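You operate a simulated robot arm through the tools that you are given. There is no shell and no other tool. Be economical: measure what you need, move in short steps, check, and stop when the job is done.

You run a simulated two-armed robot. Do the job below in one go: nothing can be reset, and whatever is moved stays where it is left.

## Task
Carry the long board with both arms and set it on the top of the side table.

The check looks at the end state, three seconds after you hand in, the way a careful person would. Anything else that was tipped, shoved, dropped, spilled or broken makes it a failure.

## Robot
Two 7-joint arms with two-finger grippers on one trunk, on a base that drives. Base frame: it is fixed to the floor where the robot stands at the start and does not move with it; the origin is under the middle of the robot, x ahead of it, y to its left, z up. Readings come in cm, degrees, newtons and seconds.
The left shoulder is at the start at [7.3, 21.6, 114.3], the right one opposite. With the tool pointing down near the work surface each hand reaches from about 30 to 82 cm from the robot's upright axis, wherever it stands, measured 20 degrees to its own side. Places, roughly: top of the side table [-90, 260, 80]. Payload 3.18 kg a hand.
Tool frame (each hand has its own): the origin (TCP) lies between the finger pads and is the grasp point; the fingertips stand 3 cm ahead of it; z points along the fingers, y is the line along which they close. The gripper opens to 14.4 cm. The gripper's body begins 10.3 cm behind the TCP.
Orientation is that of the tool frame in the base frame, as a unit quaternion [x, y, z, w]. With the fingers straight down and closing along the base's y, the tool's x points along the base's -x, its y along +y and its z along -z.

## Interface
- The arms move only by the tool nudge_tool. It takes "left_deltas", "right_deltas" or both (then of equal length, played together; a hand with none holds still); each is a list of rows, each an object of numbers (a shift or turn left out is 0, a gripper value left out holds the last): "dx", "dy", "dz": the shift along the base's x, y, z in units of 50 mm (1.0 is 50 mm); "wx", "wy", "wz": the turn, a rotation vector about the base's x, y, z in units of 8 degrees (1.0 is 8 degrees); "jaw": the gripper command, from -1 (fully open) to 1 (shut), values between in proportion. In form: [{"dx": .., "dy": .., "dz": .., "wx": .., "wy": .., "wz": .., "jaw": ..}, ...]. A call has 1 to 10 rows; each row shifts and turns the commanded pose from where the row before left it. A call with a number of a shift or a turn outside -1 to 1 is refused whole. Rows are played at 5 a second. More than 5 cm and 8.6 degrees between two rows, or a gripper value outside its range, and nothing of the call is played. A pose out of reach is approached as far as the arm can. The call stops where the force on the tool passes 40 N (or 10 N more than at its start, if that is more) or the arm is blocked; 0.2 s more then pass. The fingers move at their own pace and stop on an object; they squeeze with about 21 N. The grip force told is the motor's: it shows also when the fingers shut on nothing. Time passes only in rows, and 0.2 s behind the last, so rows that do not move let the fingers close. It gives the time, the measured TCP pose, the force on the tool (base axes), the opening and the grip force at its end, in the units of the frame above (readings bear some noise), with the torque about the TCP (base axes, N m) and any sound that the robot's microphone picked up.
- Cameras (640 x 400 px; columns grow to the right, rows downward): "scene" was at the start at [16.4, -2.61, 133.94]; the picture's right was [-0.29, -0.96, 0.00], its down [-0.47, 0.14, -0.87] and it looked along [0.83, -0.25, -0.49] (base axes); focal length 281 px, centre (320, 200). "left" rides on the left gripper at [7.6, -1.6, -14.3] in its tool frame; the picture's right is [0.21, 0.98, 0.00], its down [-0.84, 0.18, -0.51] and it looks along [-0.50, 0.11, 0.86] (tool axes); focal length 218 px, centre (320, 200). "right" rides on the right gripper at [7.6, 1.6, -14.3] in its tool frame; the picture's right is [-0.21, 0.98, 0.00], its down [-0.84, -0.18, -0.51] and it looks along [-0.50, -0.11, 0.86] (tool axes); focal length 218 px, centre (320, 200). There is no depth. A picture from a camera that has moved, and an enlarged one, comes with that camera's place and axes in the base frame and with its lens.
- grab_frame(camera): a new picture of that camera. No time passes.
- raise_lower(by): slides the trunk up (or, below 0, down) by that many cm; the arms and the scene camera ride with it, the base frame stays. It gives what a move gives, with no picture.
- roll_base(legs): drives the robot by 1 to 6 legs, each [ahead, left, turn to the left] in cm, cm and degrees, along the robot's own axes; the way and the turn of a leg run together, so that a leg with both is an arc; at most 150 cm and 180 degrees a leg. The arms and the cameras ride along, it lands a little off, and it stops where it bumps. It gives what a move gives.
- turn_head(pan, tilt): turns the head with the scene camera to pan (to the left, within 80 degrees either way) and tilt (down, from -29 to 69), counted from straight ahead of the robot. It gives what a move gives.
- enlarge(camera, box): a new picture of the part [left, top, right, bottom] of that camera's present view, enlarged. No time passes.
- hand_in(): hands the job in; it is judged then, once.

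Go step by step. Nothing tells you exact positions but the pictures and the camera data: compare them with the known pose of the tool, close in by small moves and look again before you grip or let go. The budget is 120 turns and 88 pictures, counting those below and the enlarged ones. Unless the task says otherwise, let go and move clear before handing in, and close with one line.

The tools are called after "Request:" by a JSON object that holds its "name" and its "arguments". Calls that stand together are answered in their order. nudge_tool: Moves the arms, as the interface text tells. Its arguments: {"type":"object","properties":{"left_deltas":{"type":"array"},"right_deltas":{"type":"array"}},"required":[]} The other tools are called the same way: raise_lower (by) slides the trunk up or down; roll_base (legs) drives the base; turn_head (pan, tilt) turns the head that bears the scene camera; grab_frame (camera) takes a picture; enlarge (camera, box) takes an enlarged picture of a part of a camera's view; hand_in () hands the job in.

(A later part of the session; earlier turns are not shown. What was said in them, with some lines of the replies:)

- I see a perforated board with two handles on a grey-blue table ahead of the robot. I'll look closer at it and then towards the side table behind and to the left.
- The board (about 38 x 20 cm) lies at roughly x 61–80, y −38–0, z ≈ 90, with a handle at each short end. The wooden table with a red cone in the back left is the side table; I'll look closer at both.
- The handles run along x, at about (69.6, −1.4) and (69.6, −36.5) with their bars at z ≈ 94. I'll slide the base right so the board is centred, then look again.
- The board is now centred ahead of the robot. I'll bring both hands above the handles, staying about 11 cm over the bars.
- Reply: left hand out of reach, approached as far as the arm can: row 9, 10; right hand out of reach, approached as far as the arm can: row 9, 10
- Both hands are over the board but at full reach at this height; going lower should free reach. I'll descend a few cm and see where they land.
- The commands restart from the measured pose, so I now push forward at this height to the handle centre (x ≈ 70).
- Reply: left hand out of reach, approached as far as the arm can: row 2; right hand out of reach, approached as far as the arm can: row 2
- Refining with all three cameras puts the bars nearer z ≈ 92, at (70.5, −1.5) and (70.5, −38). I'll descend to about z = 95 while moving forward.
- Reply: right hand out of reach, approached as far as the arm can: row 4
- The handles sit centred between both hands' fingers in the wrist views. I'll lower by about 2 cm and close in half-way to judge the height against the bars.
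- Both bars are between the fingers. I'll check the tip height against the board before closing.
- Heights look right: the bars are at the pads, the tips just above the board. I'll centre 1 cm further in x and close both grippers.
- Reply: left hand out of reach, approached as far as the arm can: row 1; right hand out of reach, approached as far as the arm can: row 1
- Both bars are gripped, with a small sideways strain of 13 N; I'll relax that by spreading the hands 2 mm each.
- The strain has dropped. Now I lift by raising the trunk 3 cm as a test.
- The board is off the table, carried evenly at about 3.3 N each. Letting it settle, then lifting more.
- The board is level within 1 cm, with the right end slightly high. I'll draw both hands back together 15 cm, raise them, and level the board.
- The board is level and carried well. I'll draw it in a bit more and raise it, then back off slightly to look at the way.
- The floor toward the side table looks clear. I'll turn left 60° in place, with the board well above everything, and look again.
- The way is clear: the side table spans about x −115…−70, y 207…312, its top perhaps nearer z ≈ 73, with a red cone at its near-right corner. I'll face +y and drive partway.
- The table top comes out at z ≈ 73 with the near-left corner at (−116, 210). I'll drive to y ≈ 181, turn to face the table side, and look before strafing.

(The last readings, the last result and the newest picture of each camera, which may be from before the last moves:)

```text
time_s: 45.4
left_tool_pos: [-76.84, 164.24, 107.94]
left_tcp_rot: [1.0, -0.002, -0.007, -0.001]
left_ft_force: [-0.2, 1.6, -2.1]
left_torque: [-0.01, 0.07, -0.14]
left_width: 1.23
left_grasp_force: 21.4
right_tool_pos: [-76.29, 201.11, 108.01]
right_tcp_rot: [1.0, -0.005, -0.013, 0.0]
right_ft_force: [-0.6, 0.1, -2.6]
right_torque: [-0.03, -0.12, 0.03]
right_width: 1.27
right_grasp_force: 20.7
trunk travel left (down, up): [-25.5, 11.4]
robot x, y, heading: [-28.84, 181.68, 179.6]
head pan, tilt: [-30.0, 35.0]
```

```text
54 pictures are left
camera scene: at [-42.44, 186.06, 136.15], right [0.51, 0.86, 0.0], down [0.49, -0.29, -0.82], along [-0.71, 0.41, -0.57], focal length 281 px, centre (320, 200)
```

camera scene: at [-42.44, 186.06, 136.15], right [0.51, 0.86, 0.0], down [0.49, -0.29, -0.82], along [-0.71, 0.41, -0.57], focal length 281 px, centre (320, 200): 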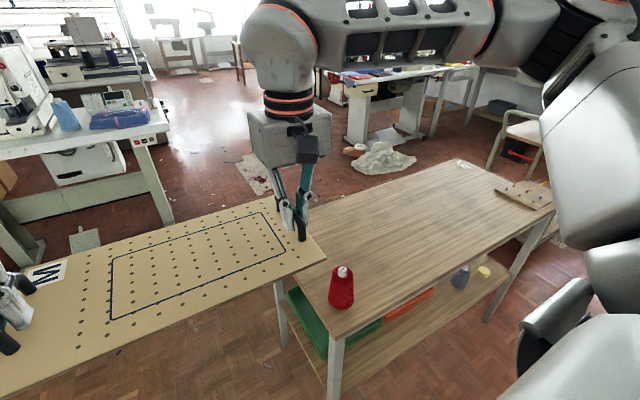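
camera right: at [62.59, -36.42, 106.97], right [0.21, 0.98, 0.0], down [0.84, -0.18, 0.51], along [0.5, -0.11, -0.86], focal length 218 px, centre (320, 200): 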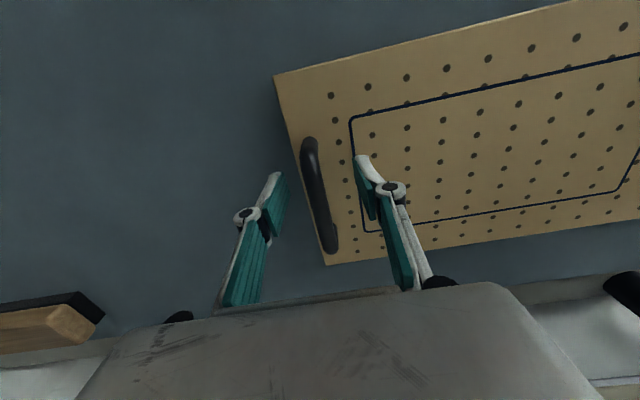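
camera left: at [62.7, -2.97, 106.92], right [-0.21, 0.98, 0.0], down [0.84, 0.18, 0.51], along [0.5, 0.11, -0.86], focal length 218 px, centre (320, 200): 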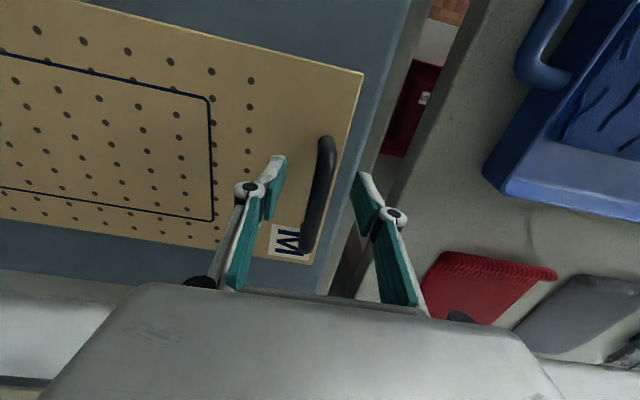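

Table top now measured: x −114…−72, y 206…306, z ≈ 73, with the cone at (−78, 212) and a small peg rack near y ≈ 303. I'll strafe right to put the board opposite y ≈ 257, high above the cone.

Request:
{"name": "roll_base", "arguments": {"legs": [[0, -74, 0]]}}

Request:
{"name": "turn_head", "arguments": {"pan": 0, "tilt": 45}}

Request:
{"name": "grab_frame", "arguments": {"camera": "scene"}}

```text
time_s: 52.3
left_tool_pos: [-76.12, 238.03, 108.0]
left_tcp_rot: [1.0, -0.003, -0.006, 0.0]
left_ft_force: [-0.2, 0.3, -2.9]
left_torque: [-0.01, -0.05, -0.12]
left_width: 1.26
left_grasp_force: 20.9
right_tool_pos: [-75.67, 274.86, 107.88]
right_tcp_rot: [1.0, -0.006, -0.012, 0.0]
right_ft_force: [-0.1, -0.8, -3.2]
right_torque: [0.0, -0.02, 0.09]
right_width: 1.25
right_grasp_force: 21.2
trunk travel left (down, up): [-25.5, 11.4]
robot x, y, heading: [-28.11, 255.07, 179.3]
head pan, tilt: [-30.0, 35.0]
```

```text
time_s: 53.2
left_tool_pos: [-76.23, 238.04, 107.94]
left_tcp_rot: [1.0, -0.003, -0.007, 0.0]
left_ft_force: [0.3, 0.4, -2.8]
left_torque: [0.0, -0.03, -0.18]
left_width: 1.26
left_grasp_force: 21.2
right_tool_pos: [-75.72, 274.73, 107.88]
right_tcp_rot: [1.0, -0.005, -0.013, 0.0]
right_ft_force: [-0.5, -0.6, -4.1]
right_torque: [-0.02, -0.07, 0.06]
right_width: 1.23
right_grasp_force: 20.7
trunk travel left (down, up): [-25.5, 11.4]
robot x, y, heading: [-28.35, 255.04, 179.2]
head pan, tilt: [0.0, 45.0]
```

```text
53 pictures are left
camera scene: at [-42.31, 255.28, 134.67], right [0.01, 1.0, 0.0], down [0.71, -0.01, -0.71], along [-0.71, 0.01, -0.71], focal length 281 px, centre (320, 200)
```

scene: 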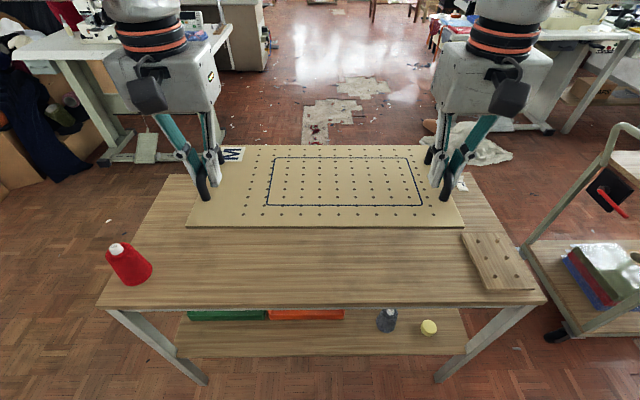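

The free area between cone and peg block is right below. I'll move the board forward 17 cm and down 12 cm with both arms in step.

Request:
{"name": "nudge_tool", "arguments": {"left_deltas": [{"dx": -0.3, "dz": -0.4}, {"dx": -0.5, "dz": -0.4}, {"dx": -0.5, "dz": -0.4}, {"dx": -0.5, "dz": -0.4}, {"dx": -0.5, "dz": -0.4}, {"dx": -0.5, "dz": -0.4}, {"dx": -0.5}, {}], "right_deltas": [{"dx": -0.3, "dz": -0.4}, {"dx": -0.5, "dz": -0.4}, {"dx": -0.5, "dz": -0.4}, {"dx": -0.5, "dz": -0.4}, {"dx": -0.5, "dz": -0.4}, {"dx": -0.5, "dz": -0.4}, {"dx": -0.5}, {}]}}

Request:
{"name": "grab_frame", "arguments": {"camera": "scene"}}

```text
time_s: 55.0
left_tool_pos: [-92.65, 238.02, 95.97]
left_tcp_rot: [1.0, -0.004, -0.008, 0.0]
left_ft_force: [1.7, 1.6, -3.1]
left_torque: [0.02, -0.13, -0.14]
left_width: 1.26
left_grasp_force: 21.1
right_tool_pos: [-92.19, 274.79, 96.0]
right_tcp_rot: [1.0, -0.007, -0.013, -0.002]
right_ft_force: [-0.3, -0.1, -2.8]
right_torque: [-0.02, 0.06, 0.01]
right_width: 1.27
right_grasp_force: 21.0
trunk travel left (down, up): [-25.5, 11.4]
robot x, y, heading: [-27.94, 255.43, 179.4]
head pan, tilt: [0.0, 45.0]
```

```text
52 pictures are left
camera scene: at [-42.28, 255.27, 134.68], right [0.01, 1.0, 0.0], down [0.71, -0.01, -0.71], along [-0.71, 0.01, -0.71], focal length 281 px, centre (320, 200)
```

scene: 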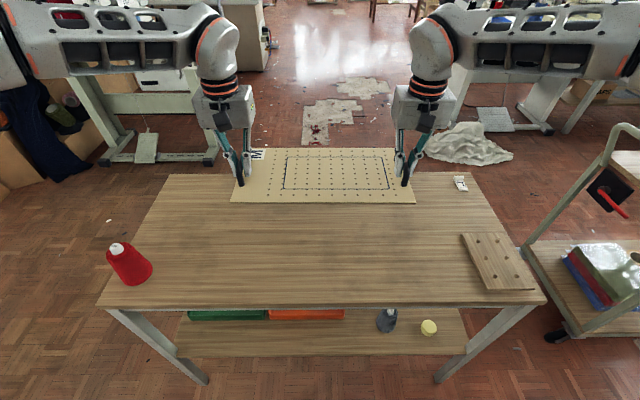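

The board is over the free part of the table. The left forearm passes near the cone, so I'll lower with the arms (keeping elbows high) rather than the trunk.

Request:
{"name": "nudge_tool", "arguments": {"left_deltas": [{"dz": -0.4}, {"dz": -0.4}, {"dz": -0.4}, {"dz": -0.4}, {"dz": -0.2}, {}], "right_deltas": [{"dz": -0.4}, {"dz": -0.4}, {"dz": -0.4}, {"dz": -0.4}, {"dz": -0.2}, {}]}}

Request:
{"name": "turn_head", "arguments": {"pan": 15, "tilt": 40}}

Request:
{"name": "grab_frame", "arguments": {"camera": "scene"}}

```text
time_s: 56.4
left_tool_pos: [-92.62, 237.89, 87.02]
left_tcp_rot: [1.0, -0.003, -0.007, -0.001]
left_ft_force: [1.5, 0.7, -3.1]
left_torque: [0.02, 0.0, -0.18]
left_width: 1.26
left_grasp_force: 21.1
right_tool_pos: [-92.18, 274.83, 86.9]
right_tcp_rot: [1.0, -0.005, -0.013, -0.001]
right_ft_force: [-0.9, -1.1, -1.8]
right_torque: [0.0, -0.09, 0.02]
right_width: 1.28
right_grasp_force: 21.4
trunk travel left (down, up): [-25.5, 11.4]
robot x, y, heading: [-28.1, 254.81, 179.6]
head pan, tilt: [0.0, 45.0]
```

```text
time_s: 57.2
left_tool_pos: [-92.68, 238.09, 86.9]
left_tcp_rot: [1.0, -0.002, -0.007, 0.0]
left_ft_force: [1.0, 0.7, -3.0]
left_torque: [-0.03, 0.0, -0.15]
left_width: 1.24
left_grasp_force: 20.9
right_tool_pos: [-92.26, 274.79, 86.9]
right_tcp_rot: [1.0, -0.006, -0.013, -0.001]
right_ft_force: [-0.6, -1.5, -2.7]
right_torque: [-0.03, -0.11, 0.04]
right_width: 1.25
right_grasp_force: 21.6
trunk travel left (down, up): [-25.5, 11.4]
robot x, y, heading: [-28.0, 255.06, 179.4]
head pan, tilt: [15.0, 40.0]
```

```text
51 pictures are left
camera scene: at [-42.43, 253.08, 135.39], right [-0.25, 0.97, 0.0], down [0.62, 0.16, -0.77], along [-0.74, -0.19, -0.64], focal length 281 px, centre (320, 200)
```

scene: 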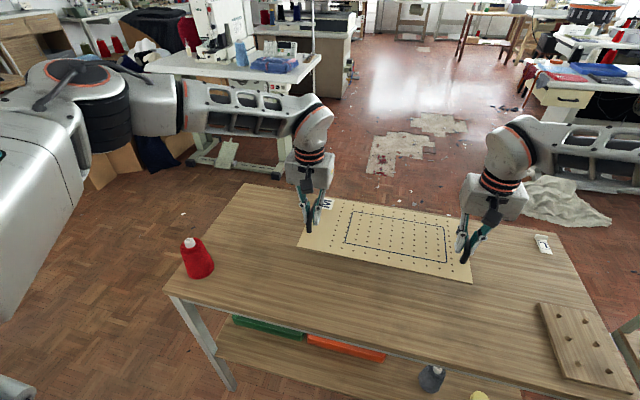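

The elbow and forearm are well clear of the cone. I'll descend to near contact (TCP ≈ 81) and check.

Request:
{"name": "nudge_tool", "arguments": {"left_deltas": [{"dz": -0.3}, {"dz": -0.3}, {"dz": -0.3}, {"dz": -0.2}, {}], "right_deltas": [{"dz": -0.3}, {"dz": -0.3}, {"dz": -0.3}, {"dz": -0.2}, {}]}}

Request:
{"name": "enlarge", "arguments": {"camera": "scene", "box": [270, 160, 510, 310]}}

```text
time_s: 58.4
left_tool_pos: [-92.7, 238.04, 81.39]
left_tcp_rot: [1.0, -0.003, -0.007, -0.001]
left_ft_force: [0.5, 2.2, -1.9]
left_torque: [-0.03, -0.1, -0.07]
left_width: 1.25
left_grasp_force: 21.3
right_tool_pos: [-92.4, 274.79, 81.49]
right_tcp_rot: [1.0, -0.006, -0.013, 0.0]
right_ft_force: [0.0, -2.3, -2.5]
right_torque: [-0.03, 0.03, 0.1]
right_width: 1.25
right_grasp_force: 21.0
trunk travel left (down, up): [-25.5, 11.4]
robot x, y, heading: [-28.41, 254.97, 179.4]
head pan, tilt: [15.0, 40.0]
```

```text
2.67 times, centred on (390, 235) of scene
camera zoom: at [-42.41, 253.07, 135.4], right [-0.25, 0.97, 0.0], down [0.62, 0.16, -0.77], along [-0.74, -0.19, -0.64], focal length 750 px, centre (133, 107)
```

zoom: 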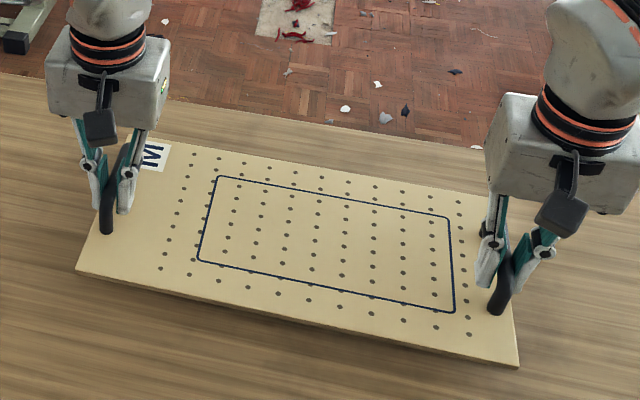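

Still hanging free just above the table. I'll lower in half-centimetre steps watching the force.

Request:
{"name": "nudge_tool", "arguments": {"left_deltas": [{"dz": -0.1}, {"dz": -0.1}, {"dz": -0.1}, {}], "right_deltas": [{"dz": -0.1}, {"dz": -0.1}, {"dz": -0.1}, {}]}}

```text
time_s: 59.4
left_tool_pos: [-92.57, 237.96, 79.94]
left_tcp_rot: [1.0, -0.003, -0.008, -0.001]
left_ft_force: [-1.0, 2.8, -3.0]
left_torque: [-0.02, -0.06, -0.06]
left_width: 1.27
left_grasp_force: 21.1
right_tool_pos: [-92.27, 274.8, 79.89]
right_tcp_rot: [1.0, -0.006, -0.014, -0.001]
right_ft_force: [0.9, -3.7, -2.4]
right_torque: [-0.02, -0.01, 0.1]
right_width: 1.26
right_grasp_force: 21.0
trunk travel left (down, up): [-25.5, 11.4]
robot x, y, heading: [-28.17, 255.42, 179.5]
head pan, tilt: [15.0, 40.0]
```

Request:
{"name": "nudge_tool", "arguments": {"left_deltas": [{"dz": -0.1}, {"dz": -0.1}, {}], "right_deltas": [{"dz": -0.1}, {"dz": -0.1}, {}]}}

Request:
{"name": "enlarge", "arguments": {"camera": "scene", "box": [270, 180, 510, 330]}}

```text
time_s: 60.2
left_tool_pos: [-92.67, 237.9, 79.34]
left_tcp_rot: [1.0, -0.003, -0.011, -0.001]
left_ft_force: [-1.2, -1.7, 18.3]
left_torque: [0.0, 0.04, -0.58]
left_width: 1.29
left_grasp_force: 20.9
right_tool_pos: [-92.21, 274.71, 79.27]
right_tcp_rot: [1.0, -0.006, -0.016, 0.0]
right_ft_force: [-3.1, 2.7, 19.1]
right_torque: [-0.02, 0.06, 0.57]
right_width: 1.27
right_grasp_force: 20.4
trunk travel left (down, up): [-25.5, 11.4]
robot x, y, heading: [-28.7, 255.02, 179.4]
head pan, tilt: [15.0, 40.0]
```

```text
2.67 times, centred on (390, 255) of scene
camera zoom: at [-42.1, 253.07, 135.48], right [-0.25, 0.97, 0.0], down [0.62, 0.16, -0.77], along [-0.74, -0.19, -0.64], focal length 750 px, centre (133, 53)
```

zoom: 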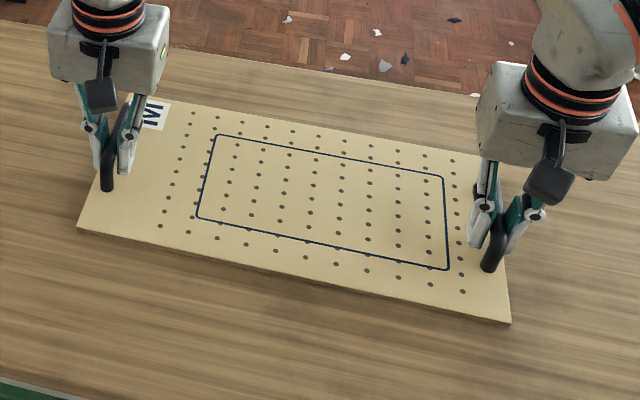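

The board is down on the table on both sides (about 19 N push). I'll ease off 2 mm and open both grippers part-way.

Request:
{"name": "nudge_tool", "arguments": {"left_deltas": [{"dz": 0.06}, {}, {"jaw": 0.3}, {}, {}], "right_deltas": [{"dz": 0.06}, {}, {"jaw": 0.3}, {}, {}]}}

Request:
{"name": "enlarge", "arguments": {"camera": "scene", "box": [270, 180, 510, 330]}}

```text
time_s: 61.4
left_tool_pos: [-92.64, 237.94, 79.15]
left_tcp_rot: [1.0, -0.002, -0.007, 0.001]
left_ft_force: [0.4, 0.2, -0.5]
left_torque: [0.01, 0.0, 0.01]
left_width: 5.01
left_grasp_force: 0.0
right_tool_pos: [-92.2, 274.69, 79.28]
right_tcp_rot: [1.0, -0.006, -0.013, 0.0]
right_ft_force: [0.5, -0.8, 0.2]
right_torque: [0.02, 0.0, -0.02]
right_width: 5.03
right_grasp_force: 0.1
trunk travel left (down, up): [-25.5, 11.4]
robot x, y, heading: [-28.2, 255.12, 179.1]
head pan, tilt: [15.0, 40.0]
```

```text
2.67 times, centred on (390, 255) of scene
camera zoom: at [-42.38, 253.07, 135.39], right [-0.25, 0.97, 0.0], down [0.62, 0.16, -0.77], along [-0.74, -0.19, -0.64], focal length 750 px, centre (133, 53)
```

zoom: 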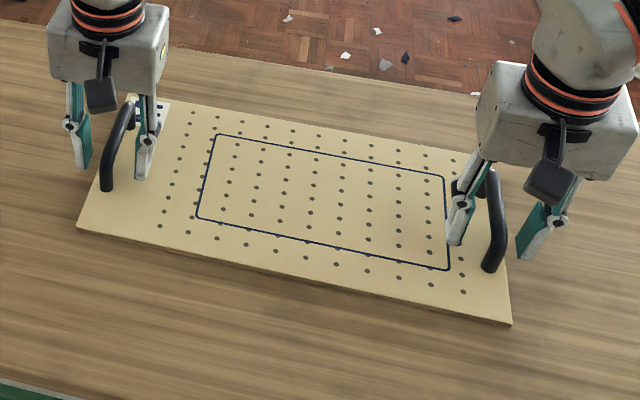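

The board rests flat and the fingers are clear of the bars on both sides. I'll raise both hands straight up, then check.

Request:
{"name": "nudge_tool", "arguments": {"left_deltas": [{"dz": 0.3}, {"dz": 0.6}, {"dz": 0.8}, {"dz": 0.8}, {"dx": 0.4, "dz": 0.8}, {"dx": 0.8, "dz": 0.4}, {"dx": 0.9}], "right_deltas": [{"dz": 0.3}, {"dz": 0.6}, {"dz": 0.8}, {"dz": 0.8}, {"dx": 0.4, "dz": 0.8}, {"dx": 0.8, "dz": 0.4}, {"dx": 0.9}]}}

Request:
{"name": "turn_head", "arguments": {"pan": 0, "tilt": 45}}

Request:
{"name": "grab_frame", "arguments": {"camera": "scene"}}

```text
time_s: 63.0
left_tool_pos: [-82.02, 238.0, 97.86]
left_tcp_rot: [1.0, -0.002, -0.007, -0.001]
left_ft_force: [0.0, -0.7, 0.1]
left_torque: [0.02, 0.03, 0.0]
left_width: 5.03
left_grasp_force: 0.0
right_tool_pos: [-81.43, 274.71, 97.82]
right_tcp_rot: [1.0, -0.006, -0.014, 0.0]
right_ft_force: [0.3, -1.3, -0.2]
right_torque: [0.02, 0.03, 0.01]
right_width: 5.04
right_grasp_force: 0.1
trunk travel left (down, up): [-25.5, 11.4]
robot x, y, heading: [-28.26, 255.28, 179.5]
head pan, tilt: [15.0, 40.0]
```

```text
time_s: 63.8
left_tool_pos: [-82.18, 238.03, 97.83]
left_tcp_rot: [1.0, -0.002, -0.008, -0.001]
left_ft_force: [-0.5, -0.4, 1.0]
left_torque: [0.03, -0.01, 0.01]
left_width: 5.03
left_grasp_force: 0.1
right_tool_pos: [-81.67, 274.87, 97.74]
right_tcp_rot: [1.0, -0.006, -0.013, 0.0]
right_ft_force: [-0.4, -0.3, -0.9]
right_torque: [-0.04, 0.01, 0.02]
right_width: 5.05
right_grasp_force: 0.0
trunk travel left (down, up): [-25.5, 11.4]
robot x, y, heading: [-28.3, 255.2, 179.6]
head pan, tilt: [0.0, 45.0]
```

```text
47 pictures are left
camera scene: at [-42.26, 255.26, 134.68], right [0.01, 1.0, 0.0], down [0.71, -0.01, -0.71], along [-0.71, 0.01, -0.71], focal length 281 px, centre (320, 200)
```

scene: 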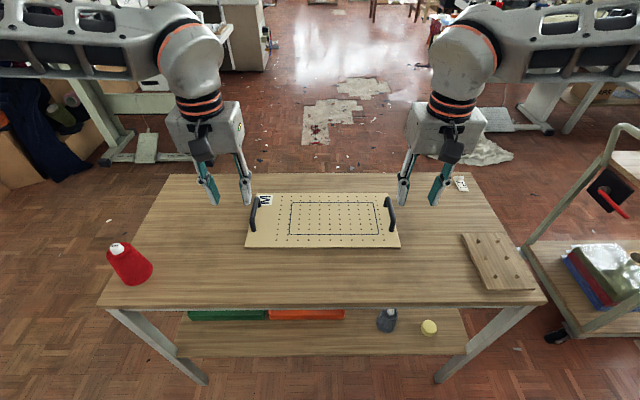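

The board lies flat on the side table with both hands clear above it, and the cone and peg block have not moved. I'm handing in.

Request:
{"name": "hand_in", "arguments": {}}

```text
The job is handed in.
```

The long board now lies flat on top of the side table; both grippers have let go and moved clear, and I saw nothing else moved.
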